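You operate a simulated robot arm through the tools that you are given. There is no shell and no other tool.

You run a simulated two-armed robot. Do the job below in one go: nothing can be reset, and whatever is moved stays where it is left.

TASK
Pick up the bottle with the latest date from the clear part of the workbench with one hand, pass it to the other hand and put it on the packing bench in front of the small totes. Set down upright: bottle.

Only the result counts: the job must be done as asked and must still hold three seconds after the hand-in. Knocking over, shifting, dropping, spilling or breaking anything else fails it.

THE ROBOT
Two 6-joint arms with two-finger parallel grippers on one trunk, on a base that moves. Base frame: it is fixed to the floor where the robot stands at the start and does not move with it; the origin is under the middle of the robot, x ahead of it, y to its left, z up. Units: m, degrees, N and s.
The left shoulder is at the start at [0.06, 0.187, 1.122], the right one opposite. With the tool pointing down near the work surface each hand reaches from about 0.28 to 0.64 m from the robot's upright axis, wherever it stands, measured 20 degrees to its own side. Places, roughly: bottle [1.25, 1.75, 1]; packing bench in front of the small totes [-0.5, 2.7, 0.9]. Payload 1.57 kg a hand.
Tool frame (each hand has its own): the origin (TCP) lies between the finger pads and is the grasp point; the fingertips stand 0.03 m ahead of it; z points along the fingers, y is the line along which they close. The gripper opens to 0.11 m. The fingers are 0.024 m wide and 0.012 m thick; the gripper's body (0.048 by 0.112 m) begins 0.078 m behind the TCP.
Orientation is that of the tool frame in the base frame, as a unit quaternion [w, x, y, z]. With the fingers straight down and closing along the base's y, the tool's x points along the base's -x, its y along +y and its z along -z.

THE INTERFACE
- The arms move only by the tool drive_tool. It takes "left_moves", "right_moves" or both (then of equal length, played together; a hand with none holds still); each is a list of rows, each a list of 6 numbers: the shift along the tool's x, y, z in m, then the turn, a rotation vector about the tool's x, y, z in degrees. In form: [[dx, dy, dz, ax, ay, az], ...]. A call has 1 to 20 rows; each row shifts and turns the commanded pose from where the row before left it, along the tool's axes as they then stand. "left_claw" and "right_claw" are, for a hand that has rows, the finger opening in m, from 0 to 0.11, set as the call begins (left out, the last holds). Each row takes 0.2 s and may step no farther than 0.05 m and 8.6 degrees from the row before; otherwise, or with a gripper value out of range, the whole call is refused. Where a pose cannot be reached the arm comes as near as it can. A force on the tool above 40 N (or 10 N above the force at the start of the call, whichever is more), or a blocked arm, ends the call early, and 0.2 s more pass. The fingers move at their own pace (about 0.153 m/s each) and stop on an object; they squeeze with about 40 N. The grip force told is the motor's: it shows also when the fingers shut on nothing. Time passes only in rows, and 0.2 s behind the last, so rows that do not move let the fingers close. It gives the time, the measured TCP pose, the force on the tool (base axes), the opening and the grip force at its end, in the units of the frame above (readings bear some noise), with the torque about the TCP (base axes, N m) and any sound that the robot's microphone picked up, and new pictures: "show" is both (left out), scene, wrist or none (wrist: the cameras of the hands that moved).
- Cameras (640 x 400 px; columns grow to the right, rows downward): "scene" is now at [0.0194, 0.0082, 1.6676]; the picture's right is [0.12, -0.99, 0.00], its down [-0.70, -0.08, -0.71] and it looks along [0.70, 0.08, -0.71] (base axes); focal length 253 px, centre (320, 200). "left" rides on the left gripper at [0.07, -0.016, -0.141] in its tool frame; the picture's right is [0.23, 0.97, 0.00], its down [-0.86, 0.20, -0.48] and it looks along [-0.47, 0.11, 0.88] (tool axes); focal length 222 px, centre (320, 200). "right" rides on the right gripper at [0.07, 0.016, -0.141] in its tool frame; the picture's right is [-0.23, 0.97, 0.00], its down [-0.86, -0.20, -0.48] and it looks along [-0.47, -0.11, 0.88] (tool axes); focal length 222 px, centre (320, 200). There is no depth. A picture from a camera that has moved, and an enlarged one, comes with that camera's place and axes in the base frame and with its lens.
- raise_lower(by): slides the trunk up (or, below 0, down) by that many m; the arms and the scene camera ride with it, the base frame stays. It gives what a move gives, with no picture.
- steer(legs): drives the robot by 1 to 6 legs, each [ahead, left, turn to the left] in m, m and degrees, along the robot's own axes; the way and the turn of a leg run together, so that a leg with both is an arc; at most 1.5 m and 180 degrees a leg. The arms and the cameras ride along, it lands a little off, and it stops where it bumps. It gives what a move gives, and a new picture of the scene camera.
- head_to(pan, tilt): turns the head with the scene camera to pan (to the left, within 86 degrees either way) and tilt (down, from -29 to 69), counted from straight ahead of the robot. It gives what a move gives, and a new picture of the scene camera.
- zoom(camera, box): a new picture of the part [left, top, right, bottom] of that camera's present view, enlarged. It takes no simulated time.
- job_done(): hands the job in; it is judged then, once.

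Places have to be worked out from the pictures, the camera data and where the tool is seen. Open the grippers and draw the arms clear of the work before you hand the job in, unless the task says otherwise.

The tools are called after "Request:" as a command line: name --argument value ..., lists and objects as JSON in quotes. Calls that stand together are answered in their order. drive_tool: Moves the arms, as the interface text tells. Its arguments: {"type":"object","properties":{"left_moves":{"type":"array"},"left_claw":{"type":"number"},"right_moves":{"type":"array"},"right_claw":{"type":"number"},"show":{"type":"string","enum":["both","scene","wrist","none"]}},"required":[]} The other tools are called the same way: raise_lower (by) moves the trunk up or down; steer (legs) drives the base; head_to (pan, tilt) turns the head that bears the scene camera; zoom (camera, box) takes an enlarged picture of a part of a camera's view; job_done () hands the job in.

At the start:

```text
time_s: 0.0
left_ee_pos: [0.4142, 0.2199, 1.1479]
left_ee_rot: [0.0, -0.001, 1.0, 0.0]
left_wrist_force: [0.6, -0.4, -0.5]
left_torque: [0.01, -0.01, -0.01]
left_finger_gap: 0.11
left_finger_force: 0.1
right_ee_pos: [0.4392, -0.1613, 1.1243]
right_ee_rot: [0.0, 0.0, 1.0, 0.001]
right_wrist_force: [-0.8, -0.1, 0.6]
right_torque: [-0.01, -0.02, 0.04]
right_finger_gap: 0.1101
right_finger_force: 0.0
trunk travel left (down, up): [-0.75, 0.24]
robot x, y, heading: [-0.0009, -0.0019, 0.2]
head pan, tilt (commanded): [6.8, 45.1]
```

scene: 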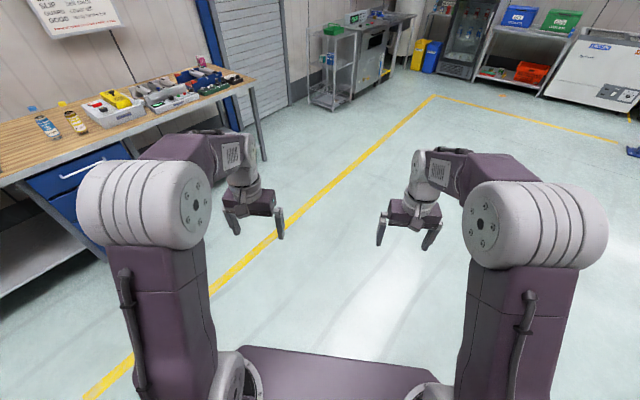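
right: 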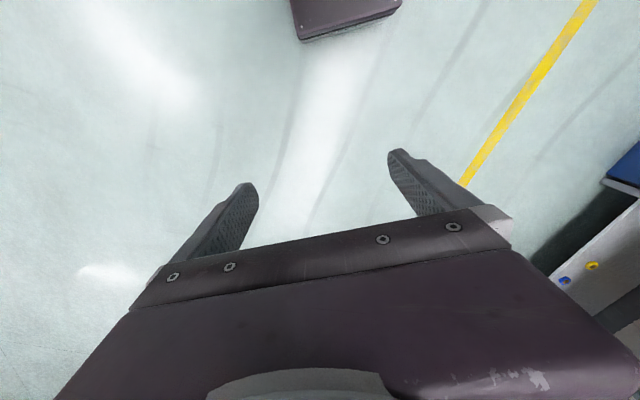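
left: 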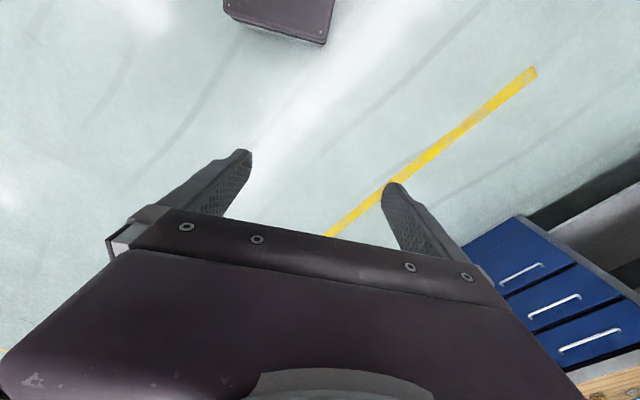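

The scene view shows the workbench to the left with a couple of bottles near its left end. I turn the head left to see them better.

Request:
head_to --pan 55 --tilt 25

```text
time_s: 1.2
left_ee_pos: [0.4136, 0.2194, 1.1474]
left_ee_rot: [0.0, 0.0, 1.0, 0.001]
left_wrist_force: [0.6, -0.5, 0.1]
left_torque: [0.01, 0.02, 0.02]
left_finger_gap: 0.1101
left_finger_force: 0.1
right_ee_pos: [0.4399, -0.161, 1.1242]
right_ee_rot: [0.001, 0.0, 1.0, 0.0]
right_wrist_force: [0.3, 0.0, 1.2]
right_torque: [-0.02, 0.0, -0.03]
right_finger_gap: 0.1099
right_finger_force: 0.0
trunk travel left (down, up): [-0.75, 0.24]
robot x, y, heading: [0.0001, 0.0017, -0.1]
head pan, tilt (commanded): [55.0, 25.0]
camera scene: at [-0.0083, 0.074, 1.6982], right [0.82, -0.57, 0.0], down [-0.24, -0.35, -0.91], along [0.52, 0.74, -0.42], focal length 253 px, centre (320, 200)
```

scene: 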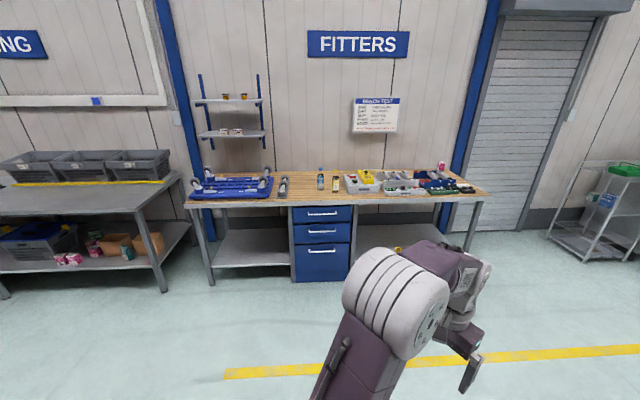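

Two bottles stand on the clear part of the workbench; the packing bench with the small totes is at the left. I zoom in on the bottles and the packing bench.

Request:
zoom --camera "scene" --box '[270, 150, 390, 225]'

Request:
zoom --camera "scene" --box '[0, 130, 200, 255]'

Request:
zoom --camera "scene" --box '[340, 90, 480, 205]'

```text
5.33 times, centred on (330, 188) of scene
camera zoom: at [-0.0083, 0.074, 1.6982], right [0.82, -0.57, 0.0], down [-0.24, -0.35, -0.91], along [0.52, 0.74, -0.42], focal length 1350 px, centre (267, 267)
```

zoom: 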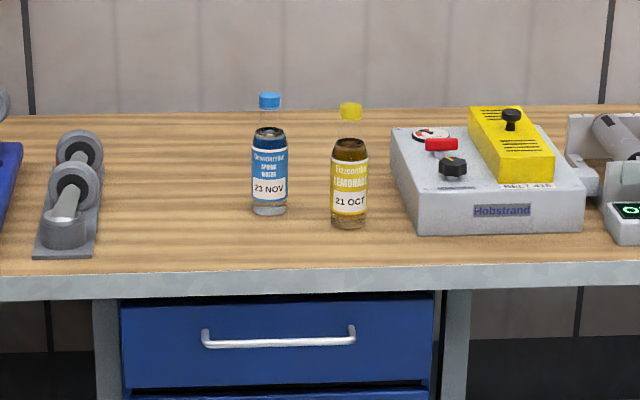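

```text
3.20 times, centred on (100, 192) of scene
camera zoom: at [-0.0083, 0.074, 1.6982], right [0.82, -0.57, 0.0], down [-0.24, -0.35, -0.91], along [0.52, 0.74, -0.42], focal length 810 px, centre (1024, 224)
```

zoom: 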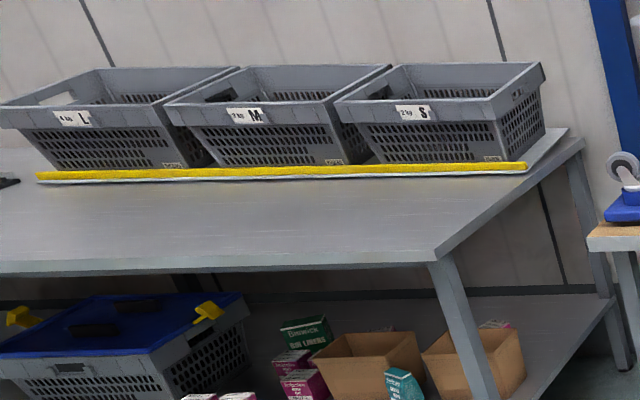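

```text
3.48 times, centred on (410, 148) of scene
camera zoom: at [-0.0083, 0.074, 1.6982], right [0.82, -0.57, 0.0], down [-0.24, -0.35, -0.91], along [0.52, 0.74, -0.42], focal length 881 px, centre (7, 383)
```

zoom: 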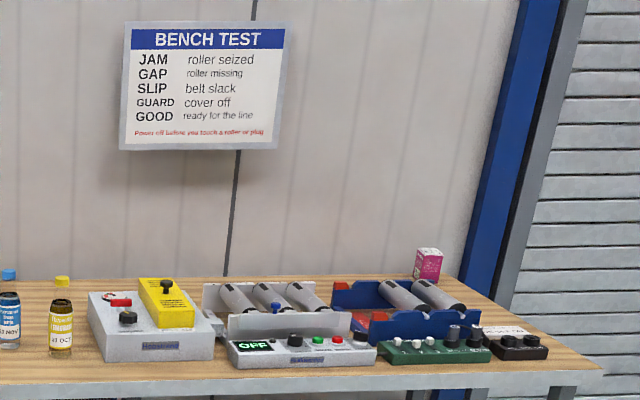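

The two bottles are labelled 23 NOV (blue) and 21 OCT (yellow), so the blue one is the target; the bench runs at about -32° in the base frame. I turn to face the bench and drive part of the way for a closer look.

Request:
steer --legs '[[0, 0, 58], [1.05, 0, 0]]'

Request:
head_to --pan 0 --tilt 38

```text
time_s: 8.9
left_ee_pos: [0.5487, 1.3261, 1.1486]
left_ee_rot: [-0.001, -0.49, 0.872, 0.0]
left_wrist_force: [0.8, -0.3, 0.5]
left_torque: [0.02, -0.03, -0.01]
left_finger_gap: 0.1101
left_finger_force: 0.0
right_ee_pos: [0.888, 1.1494, 1.1243]
right_ee_rot: [0.0, -0.491, 0.871, -0.001]
right_wrist_force: [-0.9, 0.0, 0.5]
right_torque: [0.03, 0.02, 0.02]
right_finger_gap: 0.1103
right_finger_force: 0.0
trunk travel left (down, up): [-0.75, 0.24]
robot x, y, heading: [0.5229, 0.8609, 58.7]
head pan, tilt (commanded): [55.0, 25.0]
camera scene: at [0.4525, 0.8889, 1.6983], right [0.92, 0.4, 0.0], down [0.17, -0.39, -0.91], along [-0.36, 0.83, -0.42], focal length 253 px, centre (320, 200)
```

scene: 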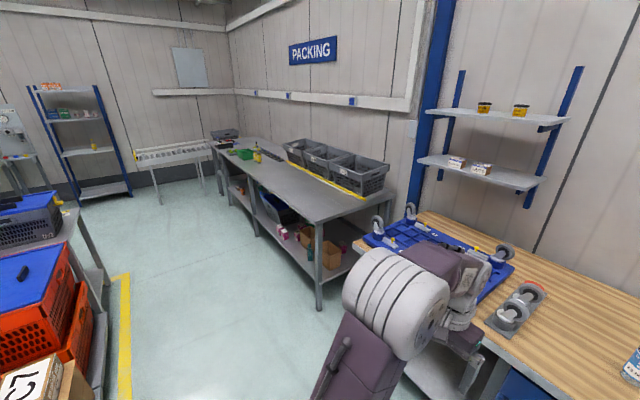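

```text
time_s: 10.2
left_ee_pos: [0.5501, 1.3255, 1.1485]
left_ee_rot: [0.0, -0.49, 0.872, 0.0]
left_wrist_force: [0.4, -0.4, -0.2]
left_torque: [-0.01, 0.01, 0.03]
left_finger_gap: 0.1099
left_finger_force: 0.1
right_ee_pos: [0.889, 1.1506, 1.1244]
right_ee_rot: [0.0, -0.49, 0.872, -0.001]
right_wrist_force: [0.2, 0.2, -0.5]
right_torque: [0.0, 0.0, 0.02]
right_finger_gap: 0.1099
right_finger_force: 0.1
trunk travel left (down, up): [-0.75, 0.24]
robot x, y, heading: [0.5226, 0.8553, 58.9]
head pan, tilt (commanded): [0.0, 38.0]
camera scene: at [0.5347, 0.879, 1.6779], right [0.86, -0.52, 0.0], down [-0.32, -0.53, -0.79], along [0.41, 0.67, -0.62], focal length 253 px, centre (320, 200)
```

scene: 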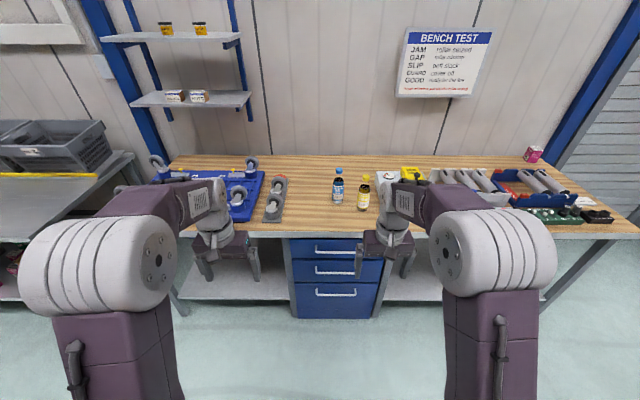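

I am now nearer and facing the bench; I zoom in on the bottles to read their dates and measure their places.

Request:
zoom --camera "scene" --box '[300, 155, 400, 235]'

Request:
zoom --camera "scene" --box '[140, 140, 420, 250]'

```text
5.00 times, centred on (350, 195) of scene
camera zoom: at [0.5347, 0.879, 1.6779], right [0.86, -0.52, 0.0], down [-0.32, -0.53, -0.79], along [0.41, 0.67, -0.62], focal length 1266 px, centre (170, 225)
```

zoom: 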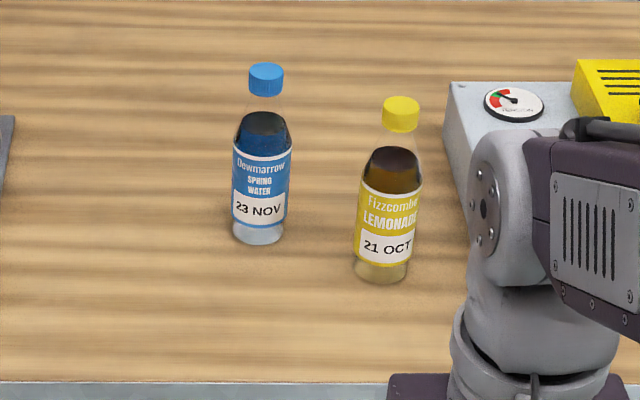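

```text
2.29 times, centred on (280, 195) of scene
camera zoom: at [0.5347, 0.879, 1.6779], right [0.86, -0.52, 0.0], down [-0.32, -0.53, -0.79], along [0.41, 0.67, -0.62], focal length 579 px, centre (411, 211)
```

zoom: 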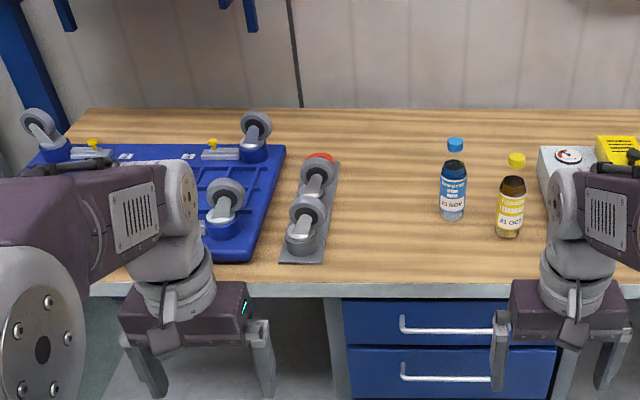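

The blue 23 NOV bottle is the latest; triangulating from both views puts its base at about [1.14, 1.706, 0.871], about 0.19 m tall and 0.056 m wide, with a 0.032 m cap. Before picking I rehearse the left hand's side-grasp posture in free air: yaw 25° to the right, then pitch forward 60°.

Request:
drive_tool --left_moves '[[0, 0, 0, 0, 0, 8.33], [0, 0, 0, 0, 0, 8.33], [0, 0, 0, 0, 0, 8.33], [0, 0, 0, 0, -8.5, 0], [0, 0, 0, 0, -8.5, 0], [0, 0, 0, 0, -8.5, 0], [0, 0, 0, 0, -8.5, 0], [0, 0, 0, 0, -8.5, 0], [0, 0, 0, 0, -8.5, 0], [0, 0, 0, 0, -8.5, 0], [0, 0, 0, 0, 0, 0]]' --show "both"

```text
time_s: 12.6
left_ee_pos: [0.5475, 1.3354, 1.1507]
left_ee_rot: [0.475, -0.251, 0.831, 0.143]
left_wrist_force: [-0.4, -0.7, -0.8]
left_torque: [-0.01, -0.03, 0.01]
left_finger_gap: 0.1099
left_finger_force: 0.1
left hand out of reach, approached as far as the arm can: row 10
right_ee_pos: [0.8881, 1.1497, 1.124]
right_ee_rot: [0.0, -0.491, 0.871, -0.001]
right_wrist_force: [0.0, -0.7, -0.3]
right_torque: [-0.01, 0.01, 0.04]
right_finger_gap: 0.1098
right_finger_force: 0.0
trunk travel left (down, up): [-0.75, 0.24]
robot x, y, heading: [0.5218, 0.859, 58.7]
head pan, tilt (commanded): [0.0, 38.0]
camera scene: at [0.535, 0.8784, 1.6779], right [0.85, -0.52, 0.0], down [-0.32, -0.53, -0.79], along [0.41, 0.67, -0.62], focal length 253 px, centre (320, 200)
camera left: at [0.4268, 1.2344, 1.1618], right [-0.64, 0.75, -0.2], down [-0.09, 0.18, 0.98], along [0.77, 0.64, -0.04], focal length 222 px, centre (320, 200)
```

scene: 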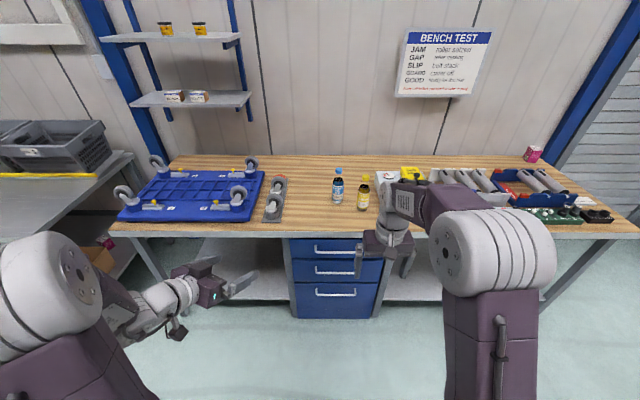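
left: 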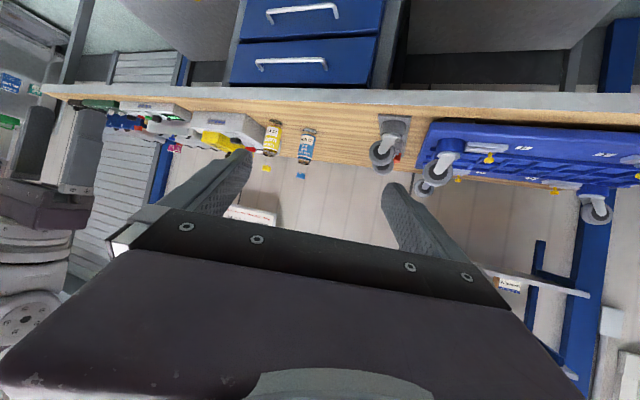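

The left arm reaches a 30° pitched side posture with camera underneath. Now I rehearse the whole hand-over geometry: right hand to the middle and up, then left hand underneath it.

Request:
drive_tool --right_moves '[[-0.0025, 0.04, -0.0225, 0, 0, 0], [-0.0025, 0.04, -0.0225, 0, 0, 0], [-0.0025, 0.04, -0.0225, 0, 0, 0], [-0.0025, 0.04, -0.0225, 0, 0, 0], [0, 0, 0, 0, 0, 0], [0, 0, 0, 0, 0, 0], [0, 0, 0, 0, 0, 0], [0, 0, 0, 0, 0, 0], [0, 0, 0, 0, 0, 0], [0, 0, 0, 0, 0, 0]]' --left_moves '[[0, 0, 0, 0, 0, 0], [0, 0, 0, 0, 0, 0], [0, 0, 0, 0, 0, 0], [0, 0, 0, 0, 0, 0], [0, -0.0319, 0.0235, 0, 0, 0], [0, -0.0319, 0.0235, 0, 0, 0], [0, -0.0319, 0.0235, 0, 0, 0], [0, -0.0319, 0.0235, 0, 0, 0], [0, -0.0319, 0.0235, 0, 0, 0], [0, -0.0319, 0.0235, 0, 0, 0]]' --show "both"

```text
time_s: 14.8
left_ee_pos: [0.7466, 1.3031, 1.1156]
left_ee_rot: [0.471, -0.262, 0.832, 0.133]
left_wrist_force: [-14.2, 14.5, -3.4]
left_torque: [-1.0, -1.32, -0.97]
left_finger_gap: 0.11
left_finger_force: 0.1
left hand out of reach, approached as far as the arm can: row 5, 6, 7, 8, 9, 10
right_ee_pos: [0.768, 1.2408, 1.2148]
right_ee_rot: [0.008, -0.485, 0.875, -0.005]
right_wrist_force: [14.5, -14.4, 3.6]
right_torque: [-0.15, -0.04, 0.44]
right_finger_gap: 0.0925
right_finger_force: 0.1
trunk travel left (down, up): [-0.75, 0.24]
robot x, y, heading: [0.524, 0.8603, 58.6]
head pan, tilt (commanded): [0.0, 38.0]
stopped in row 10 (right hand): the force on the tool passed its limit at 46 N (the readings are from after the stop); the commanded pose is now the measured one
camera scene: at [0.5363, 0.8789, 1.6779], right [0.85, -0.52, 0.0], down [-0.32, -0.53, -0.79], along [0.41, 0.67, -0.62], focal length 253 px, centre (320, 200)
camera right: at [0.7141, 1.1915, 1.3569], right [-0.71, 0.71, -0.01], down [0.61, 0.62, 0.49], along [0.36, 0.34, -0.87], focal length 222 px, centre (320, 200)
camera left: at [0.6249, 1.2019, 1.13], right [-0.64, 0.74, -0.22], down [-0.1, 0.21, 0.97], along [0.76, 0.65, -0.06], focal length 222 px, centre (320, 200)
```

scene: 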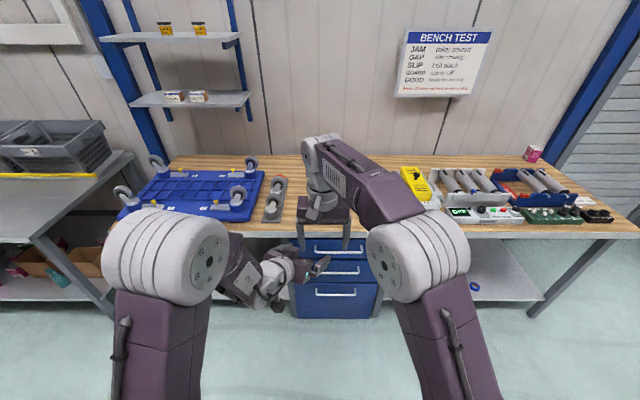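
right: 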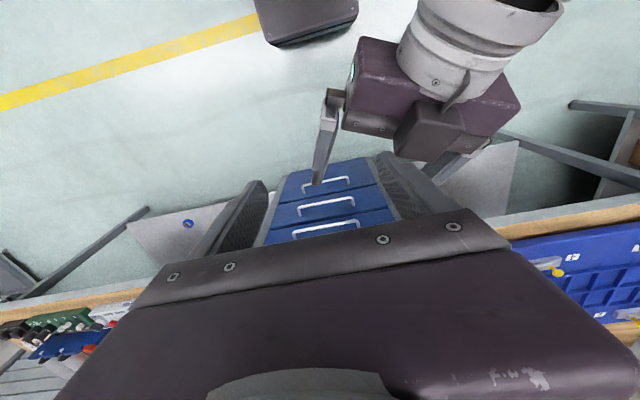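
left: 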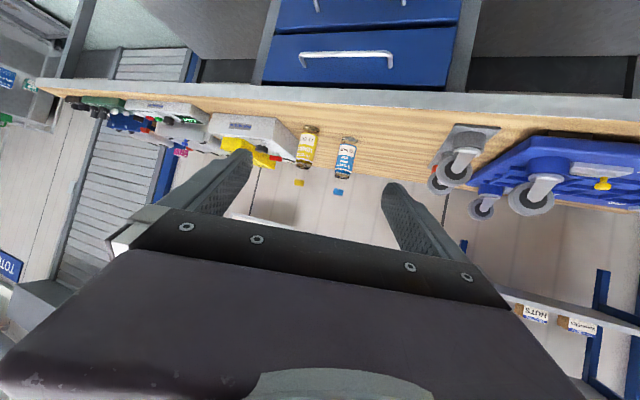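

The hands touched lightly: the left arm cannot get that close in with a flat tool and stayed too far forward and high. I back the left hand off along its own axis.

Request:
drive_tool --left_moves '[[0, 0, -0.03, 0, 0, 0], [0, 0, -0.03, 0, 0, 0], [0, 0.04, 0, 0, 0, 0], [0, 0.04, 0, 0, 0, 0], [0, 0, 0, 0, 0, 0]]' --show "scene"

```text
time_s: 16.0
left_ee_pos: [0.6671, 1.3435, 1.1492]
left_ee_rot: [0.473, -0.258, 0.832, 0.134]
left_wrist_force: [0.5, -0.3, 0.0]
left_torque: [0.01, 0.02, 0.02]
left_finger_gap: 0.11
left_finger_force: 0.0
left hand out of reach, approached as far as the arm can: row 2
right_ee_pos: [0.7648, 1.243, 1.2159]
right_ee_rot: [0.008, -0.485, 0.874, -0.003]
right_wrist_force: [-0.1, 0.1, -0.2]
right_torque: [0.02, 0.0, -0.03]
right_finger_gap: 0.1101
right_finger_force: 0.2
trunk travel left (down, up): [-0.75, 0.24]
robot x, y, heading: [0.5202, 0.8569, 58.8]
head pan, tilt (commanded): [0.0, 38.0]
camera scene: at [0.5353, 0.8772, 1.678], right [0.85, -0.52, 0.0], down [-0.32, -0.53, -0.79], along [0.41, 0.67, -0.62], focal length 253 px, centre (320, 200)
```

scene: 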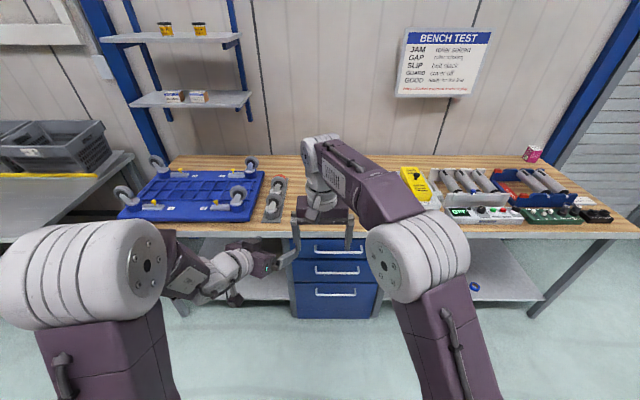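

Both hands are free again. I raise and advance the right hand, steepen the left tool to 45°, and test the left hand-over pose farther ahead and lower.

Request:
drive_tool --right_moves '[[-0.03, 0, -0.035, 0, 0, 0], [-0.03, 0, -0.035, 0, 0, 0], [0, 0, 0, 0, 0, 0], [0, 0, 0, 0, 0, 0], [0, 0, 0, 0, 0, 0], [0, 0, 0, 0, 0, 0], [0, 0, 0, 0, 0, 0], [0, 0, 0, 0, 0, 0]]' --left_moves '[[0, 0, 0, 0, 0, 0], [0, 0, 0, 0, 0, 0], [0, 0, 0, 0, 7.5, 0], [0, 0, 0, 0, 7.5, 0], [0.004, -0.031, 0.0285, 0, 0, 0], [0.004, -0.031, 0.0285, 0, 0, 0], [0.004, -0.031, 0.0285, 0, 0, 0], [0, 0, 0, 0, 0, 0]]' --show "both"

```text
time_s: 17.8
left_ee_pos: [0.7634, 1.297, 1.0812]
left_ee_rot: [0.36, -0.273, 0.886, 0.098]
left_wrist_force: [0.1, -0.3, 0.1]
left_torque: [-0.02, 0.0, 0.0]
left_finger_gap: 0.1101
left_finger_force: 0.1
right_ee_pos: [0.7891, 1.2656, 1.2642]
right_ee_rot: [0.008, -0.485, 0.874, -0.002]
right_wrist_force: [-0.5, 0.2, -0.5]
right_torque: [0.01, -0.01, -0.01]
right_finger_gap: 0.11
right_finger_force: 0.0
right hand out of reach, approached as far as the arm can: row 2
trunk travel left (down, up): [-0.75, 0.24]
robot x, y, heading: [0.5228, 0.8594, 58.9]
head pan, tilt (commanded): [0.0, 38.0]
camera scene: at [0.5341, 0.8787, 1.6779], right [0.85, -0.52, 0.0], down [-0.32, -0.53, -0.79], along [0.41, 0.67, -0.62], focal length 253 px, centre (320, 200)
camera right: at [0.7354, 1.2146, 1.406], right [-0.71, 0.71, -0.01], down [0.61, 0.62, 0.49], along [0.35, 0.34, -0.87], focal length 222 px, centre (320, 200)
camera left: at [0.6478, 1.2029, 1.1345], right [-0.68, 0.72, -0.18], down [0.11, 0.34, 0.93], along [0.73, 0.61, -0.31], focal length 222 px, centre (320, 200)
```

scene: 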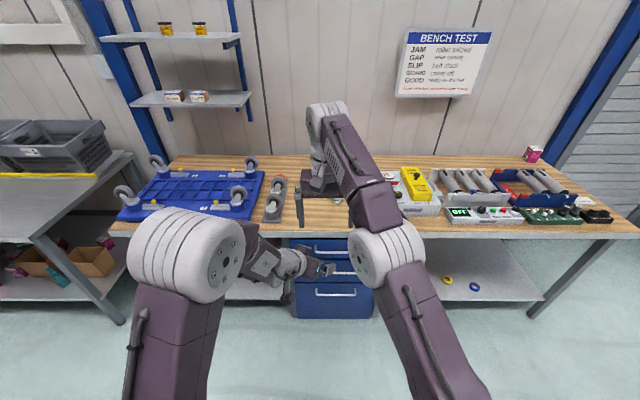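
right: 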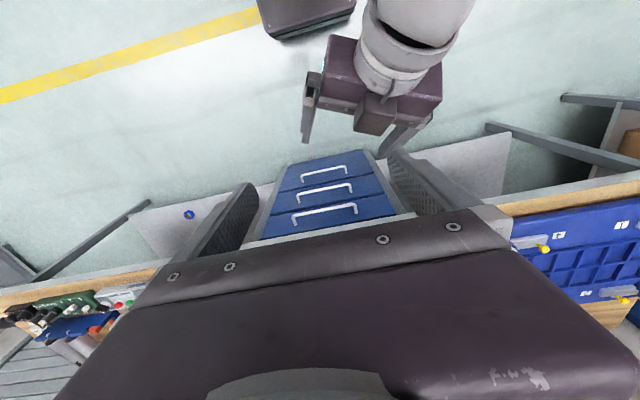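
left: 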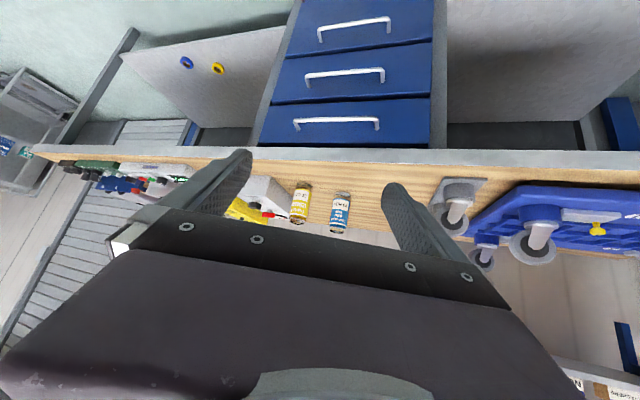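

The left arm now reaches the 45° hand-over pose at 0.50 m ahead exactly. I also test how far out it can reach low down in this posture, as needed for setting the bottle on the packing bench.

Request:
drive_tool --left_moves '[[0.0067, 0.0316, 0.0357, 0, 0, 0], [0.0067, 0.0316, 0.0357, 0, 0, 0], [0.0067, 0.0316, 0.0357, 0, 0, 0], [0.0067, 0.0316, 0.0357, 0, 0, 0], [0.0067, 0.0316, 0.0357, 0, 0, 0], [0, 0, 0, 0, 0, 0]]' --show "scene"

```text
time_s: 19.2
left_ee_pos: [0.7571, 1.4804, 0.922]
left_ee_rot: [0.361, -0.274, 0.886, 0.099]
left_wrist_force: [-0.9, -0.3, 0.4]
left_torque: [0.0, 0.0, 0.01]
left_finger_gap: 0.11
left_finger_force: 0.0
right_ee_pos: [0.7884, 1.265, 1.2656]
right_ee_rot: [0.009, -0.485, 0.874, -0.003]
right_wrist_force: [0.2, 0.2, 0.4]
right_torque: [-0.01, 0.0, -0.04]
right_finger_gap: 0.11
right_finger_force: 0.1
trunk travel left (down, up): [-0.75, 0.24]
robot x, y, heading: [0.5212, 0.8576, 59.0]
head pan, tilt (commanded): [0.0, 38.0]
camera scene: at [0.5347, 0.8775, 1.678], right [0.85, -0.52, 0.0], down [-0.32, -0.53, -0.79], along [0.41, 0.67, -0.62], focal length 253 px, centre (320, 200)
```

scene: 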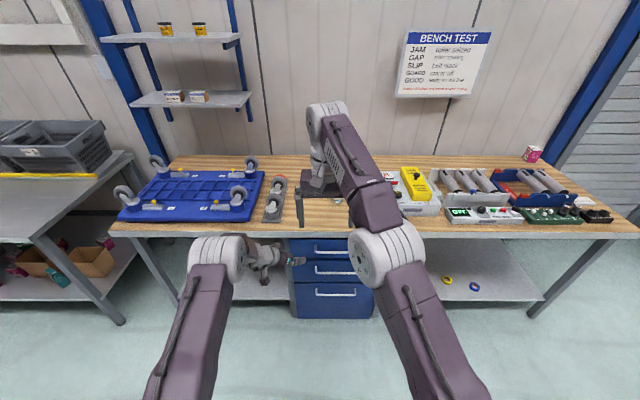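

The low placing pose at 0.65 m ahead is reached too. Now I tuck both hands back and high so I can drive up to the bench safely.

Request:
drive_tool --left_moves '[[0.0056, -0.0013, -0.046, 0, 0, 0], [0.0056, -0.0013, -0.046, 0, 0, 0], [0.0056, -0.0013, -0.046, 0, 0, 0], [0.0056, -0.0013, -0.046, 0, 0, 0], [0.0056, -0.0013, -0.046, 0, 0, 0], [0.0056, -0.0013, -0.046, 0, 0, 0], [0.0056, -0.0013, -0.046, 0, 0, 0], [0, 0, 0, 0, 0, 0]]' --right_moves '[[0.013, -0.0324, 0.023, 0, 0, 0], [0.013, -0.0324, 0.023, 0, 0, 0], [0.013, -0.0324, 0.023, 0, 0, 0], [0.013, -0.0324, 0.023, 0, 0, 0], [0.013, -0.0324, 0.023, 0, 0, 0], [0, 0, 0, 0, 0, 0], [0, 0, 0, 0, 0, 0], [0, 0, 0, 0, 0, 0]]' --show "none"

Request:
raise_lower --by 0.1

```text
time_s: 21.0
left_ee_pos: [0.5526, 1.3375, 1.1292]
left_ee_rot: [0.359, -0.275, 0.887, 0.098]
left_wrist_force: [0.5, -0.2, -0.2]
left_torque: [-0.01, 0.04, -0.01]
left_finger_gap: 0.1098
left_finger_force: 0.0
right_ee_pos: [0.8919, 1.1245, 1.1502]
right_ee_rot: [0.007, -0.486, 0.874, -0.003]
right_wrist_force: [-0.2, 0.1, 0.3]
right_torque: [0.0, 0.03, 0.0]
right_finger_gap: 0.1101
right_finger_force: 0.0
trunk travel left (down, up): [-0.75, 0.24]
robot x, y, heading: [0.5204, 0.8577, 58.5]
head pan, tilt (commanded): [0.0, 38.0]
```

```text
time_s: 22.3
left_ee_pos: [0.5512, 1.3383, 1.2298]
left_ee_rot: [0.361, -0.274, 0.886, 0.099]
left_wrist_force: [0.2, 0.4, -0.2]
left_torque: [0.01, 0.03, 0.0]
left_finger_gap: 0.11
left_finger_force: 0.0
right_ee_pos: [0.8913, 1.1235, 1.2494]
right_ee_rot: [0.009, -0.486, 0.874, -0.003]
right_wrist_force: [-0.4, -0.6, 0.9]
right_torque: [-0.01, 0.0, 0.03]
right_finger_gap: 0.1101
right_finger_force: 0.0
trunk travel left (down, up): [-0.85, 0.14]
robot x, y, heading: [0.5218, 0.8586, 58.7]
head pan, tilt (commanded): [0.0, 38.0]
```

Both hands are now high (z about 1.23). I drive most of the way to the bench, shifting slightly left so the bottle ends up on the right hand's side.

Request:
steer --legs '[[0.42, 0.09, 0]]'

Request:
head_to --pan -12 --tilt 48

```text
time_s: 25.0
left_ee_pos: [0.6999, 1.7517, 1.2311]
left_ee_rot: [0.36, -0.273, 0.887, 0.097]
left_wrist_force: [-0.6, 0.0, 0.5]
left_torque: [-0.02, -0.01, 0.02]
left_finger_gap: 0.1099
left_finger_force: 0.0
right_ee_pos: [1.0389, 1.5352, 1.2506]
right_ee_rot: [0.009, -0.485, 0.874, -0.002]
right_wrist_force: [0.2, 0.4, -1.0]
right_torque: [0.02, -0.01, 0.03]
right_finger_gap: 0.1099
right_finger_force: 0.0
trunk travel left (down, up): [-0.85, 0.14]
robot x, y, heading: [0.6689, 1.2736, 58.8]
head pan, tilt (commanded): [0.0, 38.0]
camera scene: at [0.6823, 1.2903, 1.778], right [0.85, -0.52, 0.0], down [-0.32, -0.52, -0.79], along [0.41, 0.67, -0.61], focal length 253 px, centre (320, 200)
```

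scene: 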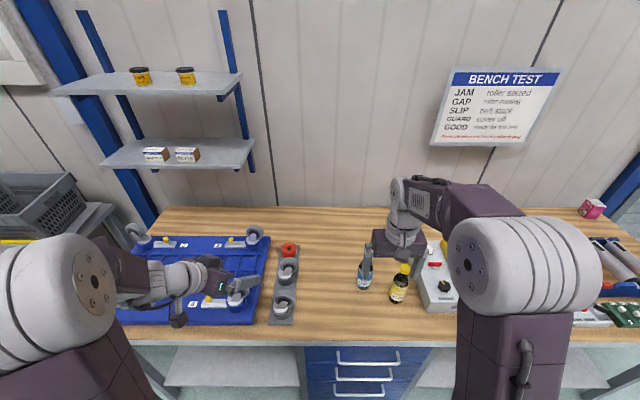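

```text
time_s: 25.8
left_ee_pos: [0.7005, 1.7527, 1.2294]
left_ee_rot: [0.361, -0.273, 0.886, 0.098]
left_wrist_force: [-0.4, 0.5, 0.2]
left_torque: [0.0, -0.02, -0.02]
left_finger_gap: 0.1103
left_finger_force: 0.0
right_ee_pos: [1.0406, 1.5366, 1.2485]
right_ee_rot: [0.009, -0.486, 0.874, -0.002]
right_wrist_force: [-0.9, 0.5, 0.9]
right_torque: [0.02, 0.01, 0.01]
right_finger_gap: 0.11
right_finger_force: 0.1
trunk travel left (down, up): [-0.85, 0.14]
robot x, y, heading: [0.6726, 1.2713, 58.9]
head pan, tilt (commanded): [-12.0, 48.0]
camera scene: at [0.6924, 1.2765, 1.7635], right [0.73, -0.69, 0.0], down [-0.51, -0.54, -0.67], along [0.46, 0.49, -0.74], focal length 253 px, centre (320, 200)
```

scene: 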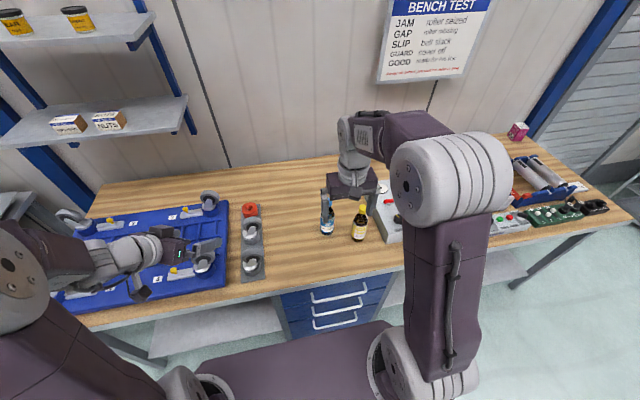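

I zoom on the bottle again to refine its location from this closer viewpoint.

Request:
zoom --camera "scene" --box '[290, 170, 410, 245]'

Request:
zoom --camera "right" --box '[0, 0, 640, 400]'

```text
5.33 times, centred on (350, 208) of scene
camera zoom: at [0.6924, 1.2765, 1.7635], right [0.73, -0.69, 0.0], down [-0.51, -0.54, -0.67], along [0.46, 0.49, -0.74], focal length 1350 px, centre (160, 160)
```

zoom: 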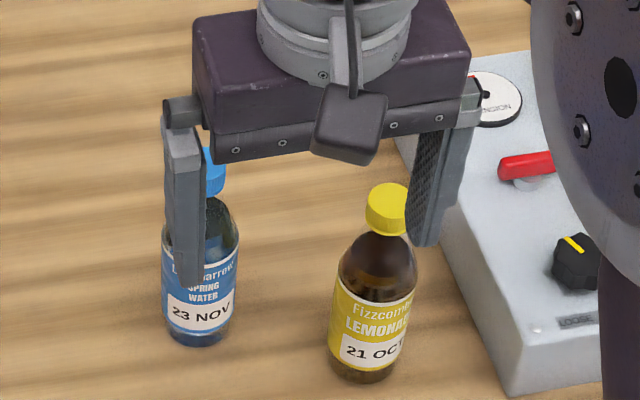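

```text
1.00 times, centred on (320, 200) of right (not enlarged: the box is as wide or as high as the picture)
camera zoom: at [0.9865, 1.4858, 1.3907], right [-0.71, 0.71, -0.01], down [0.61, 0.62, 0.49], along [0.35, 0.34, -0.87], focal length 222 px, centre (320, 200)
```

zoom: 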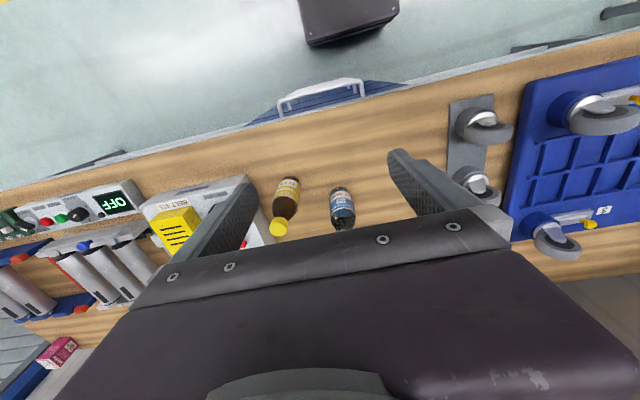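

The new estimate [1.137, 1.705] agrees with the earlier one; the bottle is 0.61 m ahead and 0.175 m right of the robot. I creep 0.07 m forward.

Request:
steer --legs '[[0.07, 0, 0]]'

```text
time_s: 26.8
left_ee_pos: [0.7317, 1.8046, 1.234]
left_ee_rot: [0.362, -0.273, 0.885, 0.101]
left_wrist_force: [-0.1, -0.3, 0.5]
left_torque: [0.03, 0.01, 0.0]
left_finger_gap: 0.11
left_finger_force: 0.0
right_ee_pos: [1.0726, 1.5902, 1.2534]
right_ee_rot: [0.011, -0.486, 0.874, -0.001]
right_wrist_force: [-0.1, -0.2, 0.5]
right_torque: [0.08, -0.1, -0.03]
right_finger_gap: 0.11
right_finger_force: 0.0
trunk travel left (down, up): [-0.85, 0.14]
robot x, y, heading: [0.708, 1.3262, 58.8]
head pan, tilt (commanded): [-12.0, 48.0]
camera scene: at [0.7228, 1.326, 1.7636], right [0.73, -0.69, 0.0], down [-0.51, -0.54, -0.67], along [0.46, 0.49, -0.74], focal length 253 px, centre (320, 200)
```

scene: 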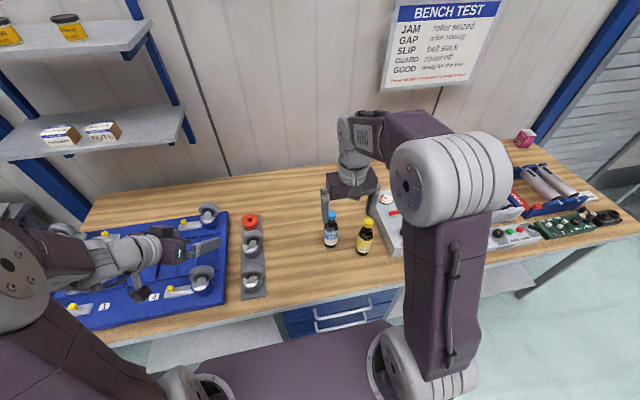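

The bottle is now visible beside the raised right hand; I zoom to locate its cap and base precisely.

Request:
zoom --camera "scene" --box '[290, 185, 410, 260]'

Request:
zoom --camera "right" --box '[220, 120, 460, 270]'

```text
5.33 times, centred on (350, 222) of scene
camera zoom: at [0.7228, 1.326, 1.7636], right [0.73, -0.69, 0.0], down [-0.51, -0.54, -0.67], along [0.46, 0.49, -0.74], focal length 1350 px, centre (160, 80)
```

zoom: 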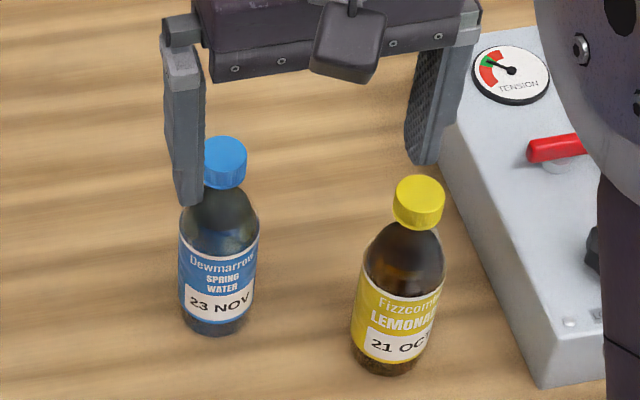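

```text
2.67 times, centred on (340, 195) of right
camera zoom: at [1.0182, 1.5376, 1.3933], right [-0.71, 0.71, -0.01], down [0.61, 0.62, 0.5], along [0.36, 0.35, -0.87], focal length 592 px, centre (267, 213)
```

zoom: 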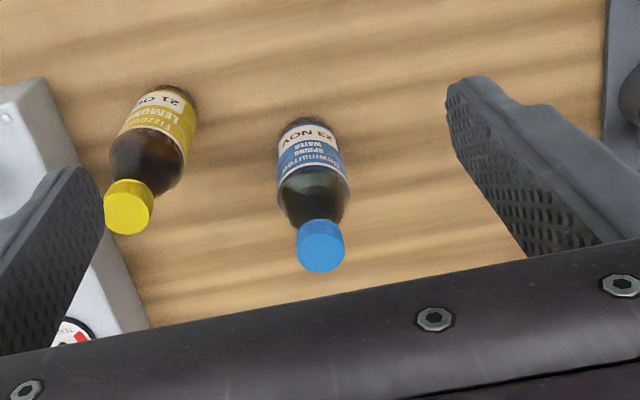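

From the wrist view the cap lies about 0.143 m ahead of the right TCP and laterally aligned. I level the small tool tilt, narrow the opening and advance 0.10 m while staying high.

Request:
drive_tool --right_moves '[[0, 0, 0, -0.72, 1.04, 0], [-0.033, 0, 0, 0, 0, 0], [-0.033, 0, 0, 0, 0, 0], [-0.034, 0, 0, 0, 0, 0], [0, 0, 0, 0, 0, 0], [0, 0, 0, 0, 0, 0]]' --right_claw 0.085 --show "both"

```text
time_s: 28.2
left_ee_pos: [0.7369, 1.8121, 1.2288]
left_ee_rot: [0.359, -0.274, 0.887, 0.098]
left_wrist_force: [0.2, 0.4, 0.5]
left_torque: [-0.02, -0.01, 0.01]
left_finger_gap: 0.1099
left_finger_force: 0.0
right_ee_pos: [1.1293, 1.6814, 1.2503]
right_ee_rot: [-0.003, -0.486, 0.874, -0.001]
right_wrist_force: [-0.5, -0.2, 0.6]
right_torque: [0.0, -0.02, 0.04]
right_finger_gap: 0.0848
right_finger_force: 0.0
trunk travel left (down, up): [-0.85, 0.14]
robot x, y, heading: [0.706, 1.3318, 58.6]
head pan, tilt (commanded): [-12.0, 48.0]
camera scene: at [0.7286, 1.336, 1.7635], right [0.73, -0.69, 0.0], down [-0.51, -0.54, -0.67], along [0.46, 0.49, -0.74], focal length 253 px, centre (320, 200)
camera right: at [1.079, 1.6316, 1.3925], right [-0.71, 0.71, 0.0], down [0.62, 0.62, 0.47], along [0.34, 0.33, -0.88], focal length 222 px, centre (320, 200)
```

scene: 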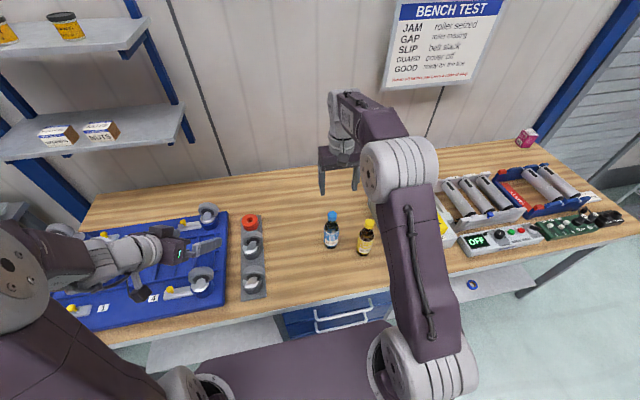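
right: 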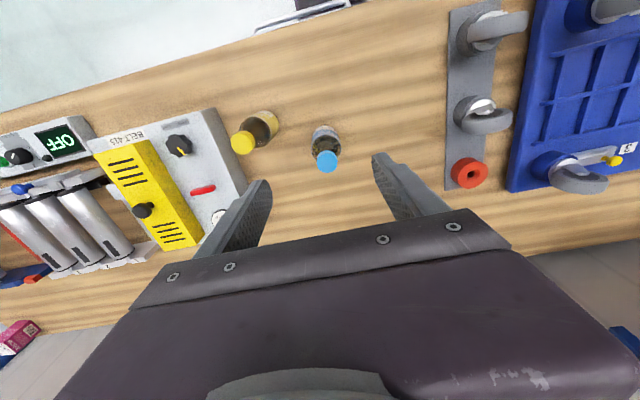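

I zoom in on the wrist and scene views to compute the cap position relative to the tool again.

Request:
zoom --camera "right" --box '[220, 80, 420, 205]'

Request:
zoom --camera "scene" --box '[290, 185, 410, 260]'

```text
3.20 times, centred on (320, 142) of right
camera zoom: at [1.079, 1.6316, 1.3925], right [-0.71, 0.71, 0.0], down [0.62, 0.62, 0.47], along [0.34, 0.33, -0.88], focal length 711 px, centre (320, 384)
```

zoom: 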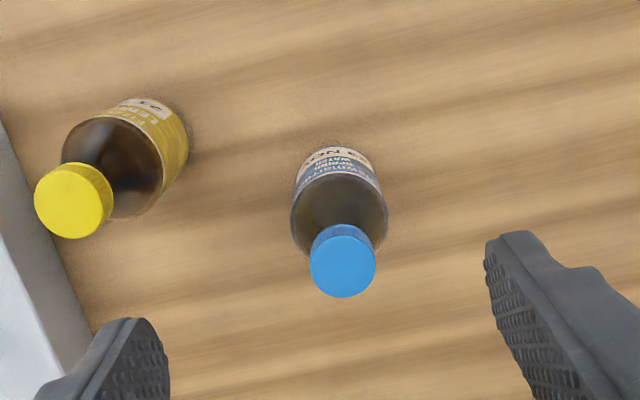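

```text
5.33 times, centred on (350, 222) of scene
camera zoom: at [0.7286, 1.336, 1.7635], right [0.73, -0.69, 0.0], down [-0.51, -0.54, -0.67], along [0.46, 0.49, -0.74], focal length 1350 px, centre (160, 80)
```

zoom: 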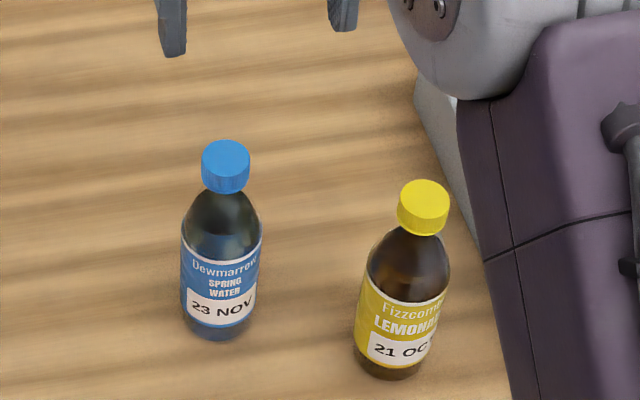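

The cap is about 0.041 m further forward with its top near z 1.06. I move over it and descend to keep the fingertips still about 4 cm above the cap, then look again.

Request:
drive_tool --right_moves '[[-0.041, 0.001, 0, 0, 0, 0], [0, 0, 0.03, 0, 0, 0], [0, 0, 0.04, 0, 0, 0], [0, 0, 0.03, 0, 0, 0], [0, 0, 0, 0, 0, 0], [0, 0, 0, 0, 0, 0]]' --right_claw 0.085 --show "both"

Request:
zoom --camera "right" --box '[220, 80, 420, 205]'

Request:
zoom --camera "scene" --box '[290, 160, 410, 260]'

```text
time_s: 29.6
left_ee_pos: [0.7362, 1.8111, 1.2293]
left_ee_rot: [0.36, -0.274, 0.887, 0.098]
left_wrist_force: [-0.5, -0.5, 0.0]
left_torque: [0.01, -0.01, -0.04]
left_finger_gap: 0.1099
left_finger_force: 0.0
right_ee_pos: [1.1488, 1.7139, 1.1491]
right_ee_rot: [-0.003, -0.486, 0.874, -0.001]
right_wrist_force: [0.0, -0.1, -0.6]
right_torque: [0.0, -0.02, 0.0]
right_finger_gap: 0.085
right_finger_force: 0.1
trunk travel left (down, up): [-0.85, 0.14]
robot x, y, heading: [0.7057, 1.3335, 58.8]
head pan, tilt (commanded): [-12.0, 48.0]
camera scene: at [0.728, 1.3349, 1.7635], right [0.73, -0.69, 0.0], down [-0.51, -0.54, -0.67], along [0.46, 0.49, -0.74], focal length 253 px, centre (320, 200)
camera right: at [1.099, 1.6642, 1.292], right [-0.71, 0.71, 0.0], down [0.62, 0.62, 0.47], along [0.34, 0.33, -0.88], focal length 222 px, centre (320, 200)
```

scene: 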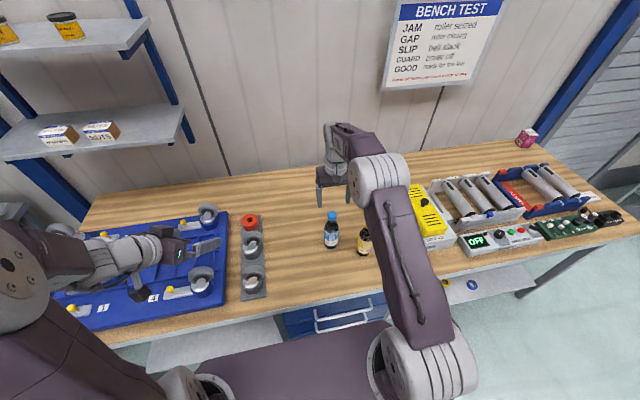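
right: 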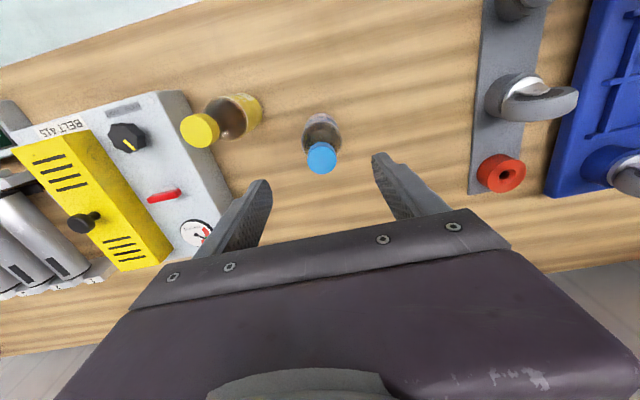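

```text
3.20 times, centred on (320, 142) of right
camera zoom: at [1.099, 1.6642, 1.292], right [-0.71, 0.71, 0.0], down [0.62, 0.62, 0.47], along [0.34, 0.33, -0.88], focal length 711 px, centre (320, 384)
```

zoom: 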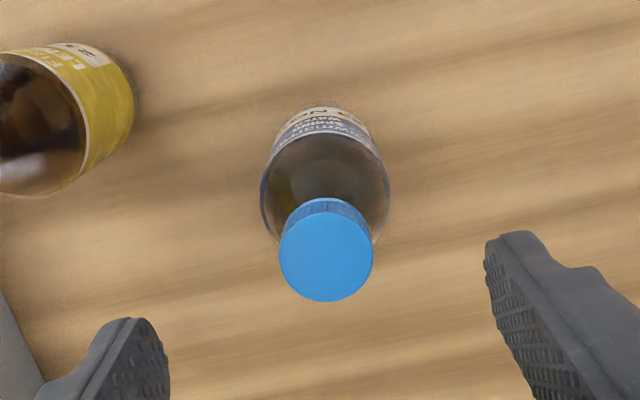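

```text
4.00 times, centred on (350, 210) of scene
camera zoom: at [0.728, 1.3349, 1.7635], right [0.73, -0.69, 0.0], down [-0.51, -0.54, -0.67], along [0.46, 0.49, -0.74], focal length 1013 px, centre (200, 160)
```

zoom: 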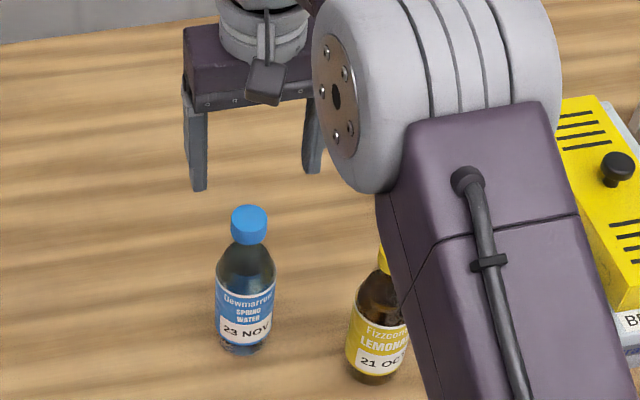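

Triangulated, the cap centre is 5 mm further forward with its top at z≈1.055. I correct by 5 mm and descend to TCP z≈1.053 so the lower half of the pads straddles the cap.

Request:
drive_tool --right_moves '[[-0.005, 0.0005, 0, 0, 0, 0], [0, 0, 0.035, 0, 0, 0], [0, 0, 0.035, 0, 0, 0], [0, 0, 0.026, 0, 0, 0], [0, 0, 0, 0, 0, 0]]' --right_claw 0.085 --show "both"

Request:
zoom --camera "right" --box '[220, 80, 420, 205]'

Request:
zoom --camera "scene" --box '[290, 160, 410, 260]'

```text
time_s: 30.8
left_ee_pos: [0.7366, 1.8131, 1.2302]
left_ee_rot: [0.36, -0.274, 0.887, 0.099]
left_wrist_force: [0.5, 0.7, -1.2]
left_torque: [-0.01, -0.01, 0.02]
left_finger_gap: 0.11
left_finger_force: 0.1
right_ee_pos: [1.1498, 1.7196, 1.0532]
right_ee_rot: [-0.003, -0.486, 0.874, -0.002]
right_wrist_force: [-0.6, -0.5, 1.1]
right_torque: [-0.01, 0.01, 0.0]
right_finger_gap: 0.0846
right_finger_force: 0.0
trunk travel left (down, up): [-0.85, 0.14]
robot x, y, heading: [0.7084, 1.329, 58.7]
head pan, tilt (commanded): [-12.0, 48.0]
camera scene: at [0.7282, 1.3354, 1.7635], right [0.73, -0.69, 0.0], down [-0.51, -0.54, -0.67], along [0.46, 0.49, -0.74], focal length 253 px, centre (320, 200)
camera right: at [1.1004, 1.6689, 1.1955], right [-0.71, 0.71, 0.0], down [0.62, 0.62, 0.47], along [0.34, 0.33, -0.88], focal length 222 px, centre (320, 200)
```

scene: 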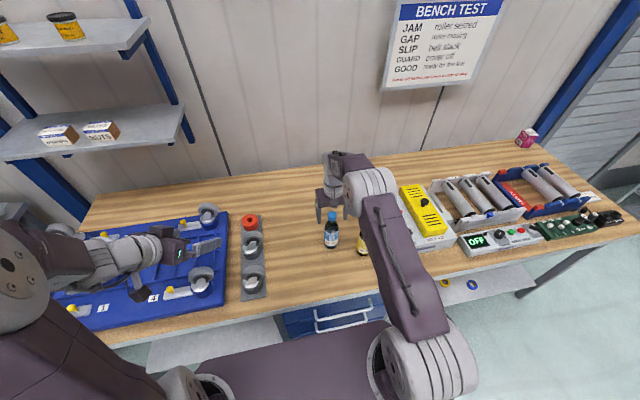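
right: 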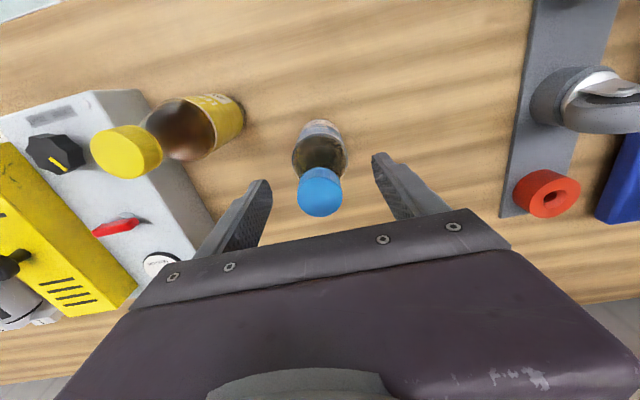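

```text
3.20 times, centred on (320, 142) of right
camera zoom: at [1.1004, 1.6689, 1.1955], right [-0.71, 0.71, 0.0], down [0.62, 0.62, 0.47], along [0.34, 0.33, -0.88], focal length 711 px, centre (320, 384)
```

zoom: 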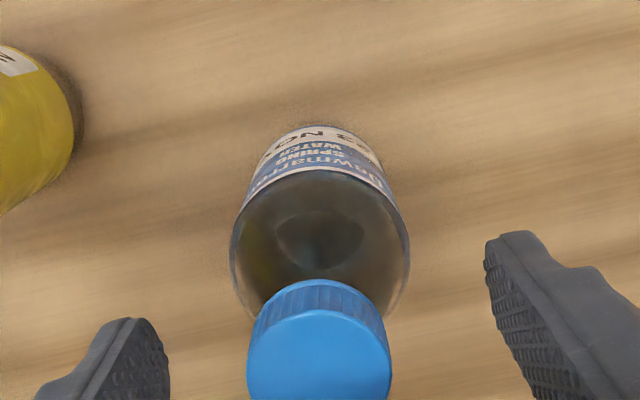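

```text
4.00 times, centred on (350, 210) of scene
camera zoom: at [0.7282, 1.3354, 1.7635], right [0.73, -0.69, 0.0], down [-0.51, -0.54, -0.67], along [0.46, 0.49, -0.74], focal length 1013 px, centre (200, 160)
```

zoom: 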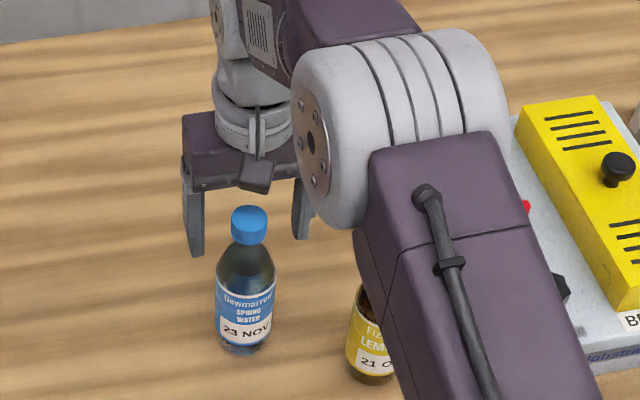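

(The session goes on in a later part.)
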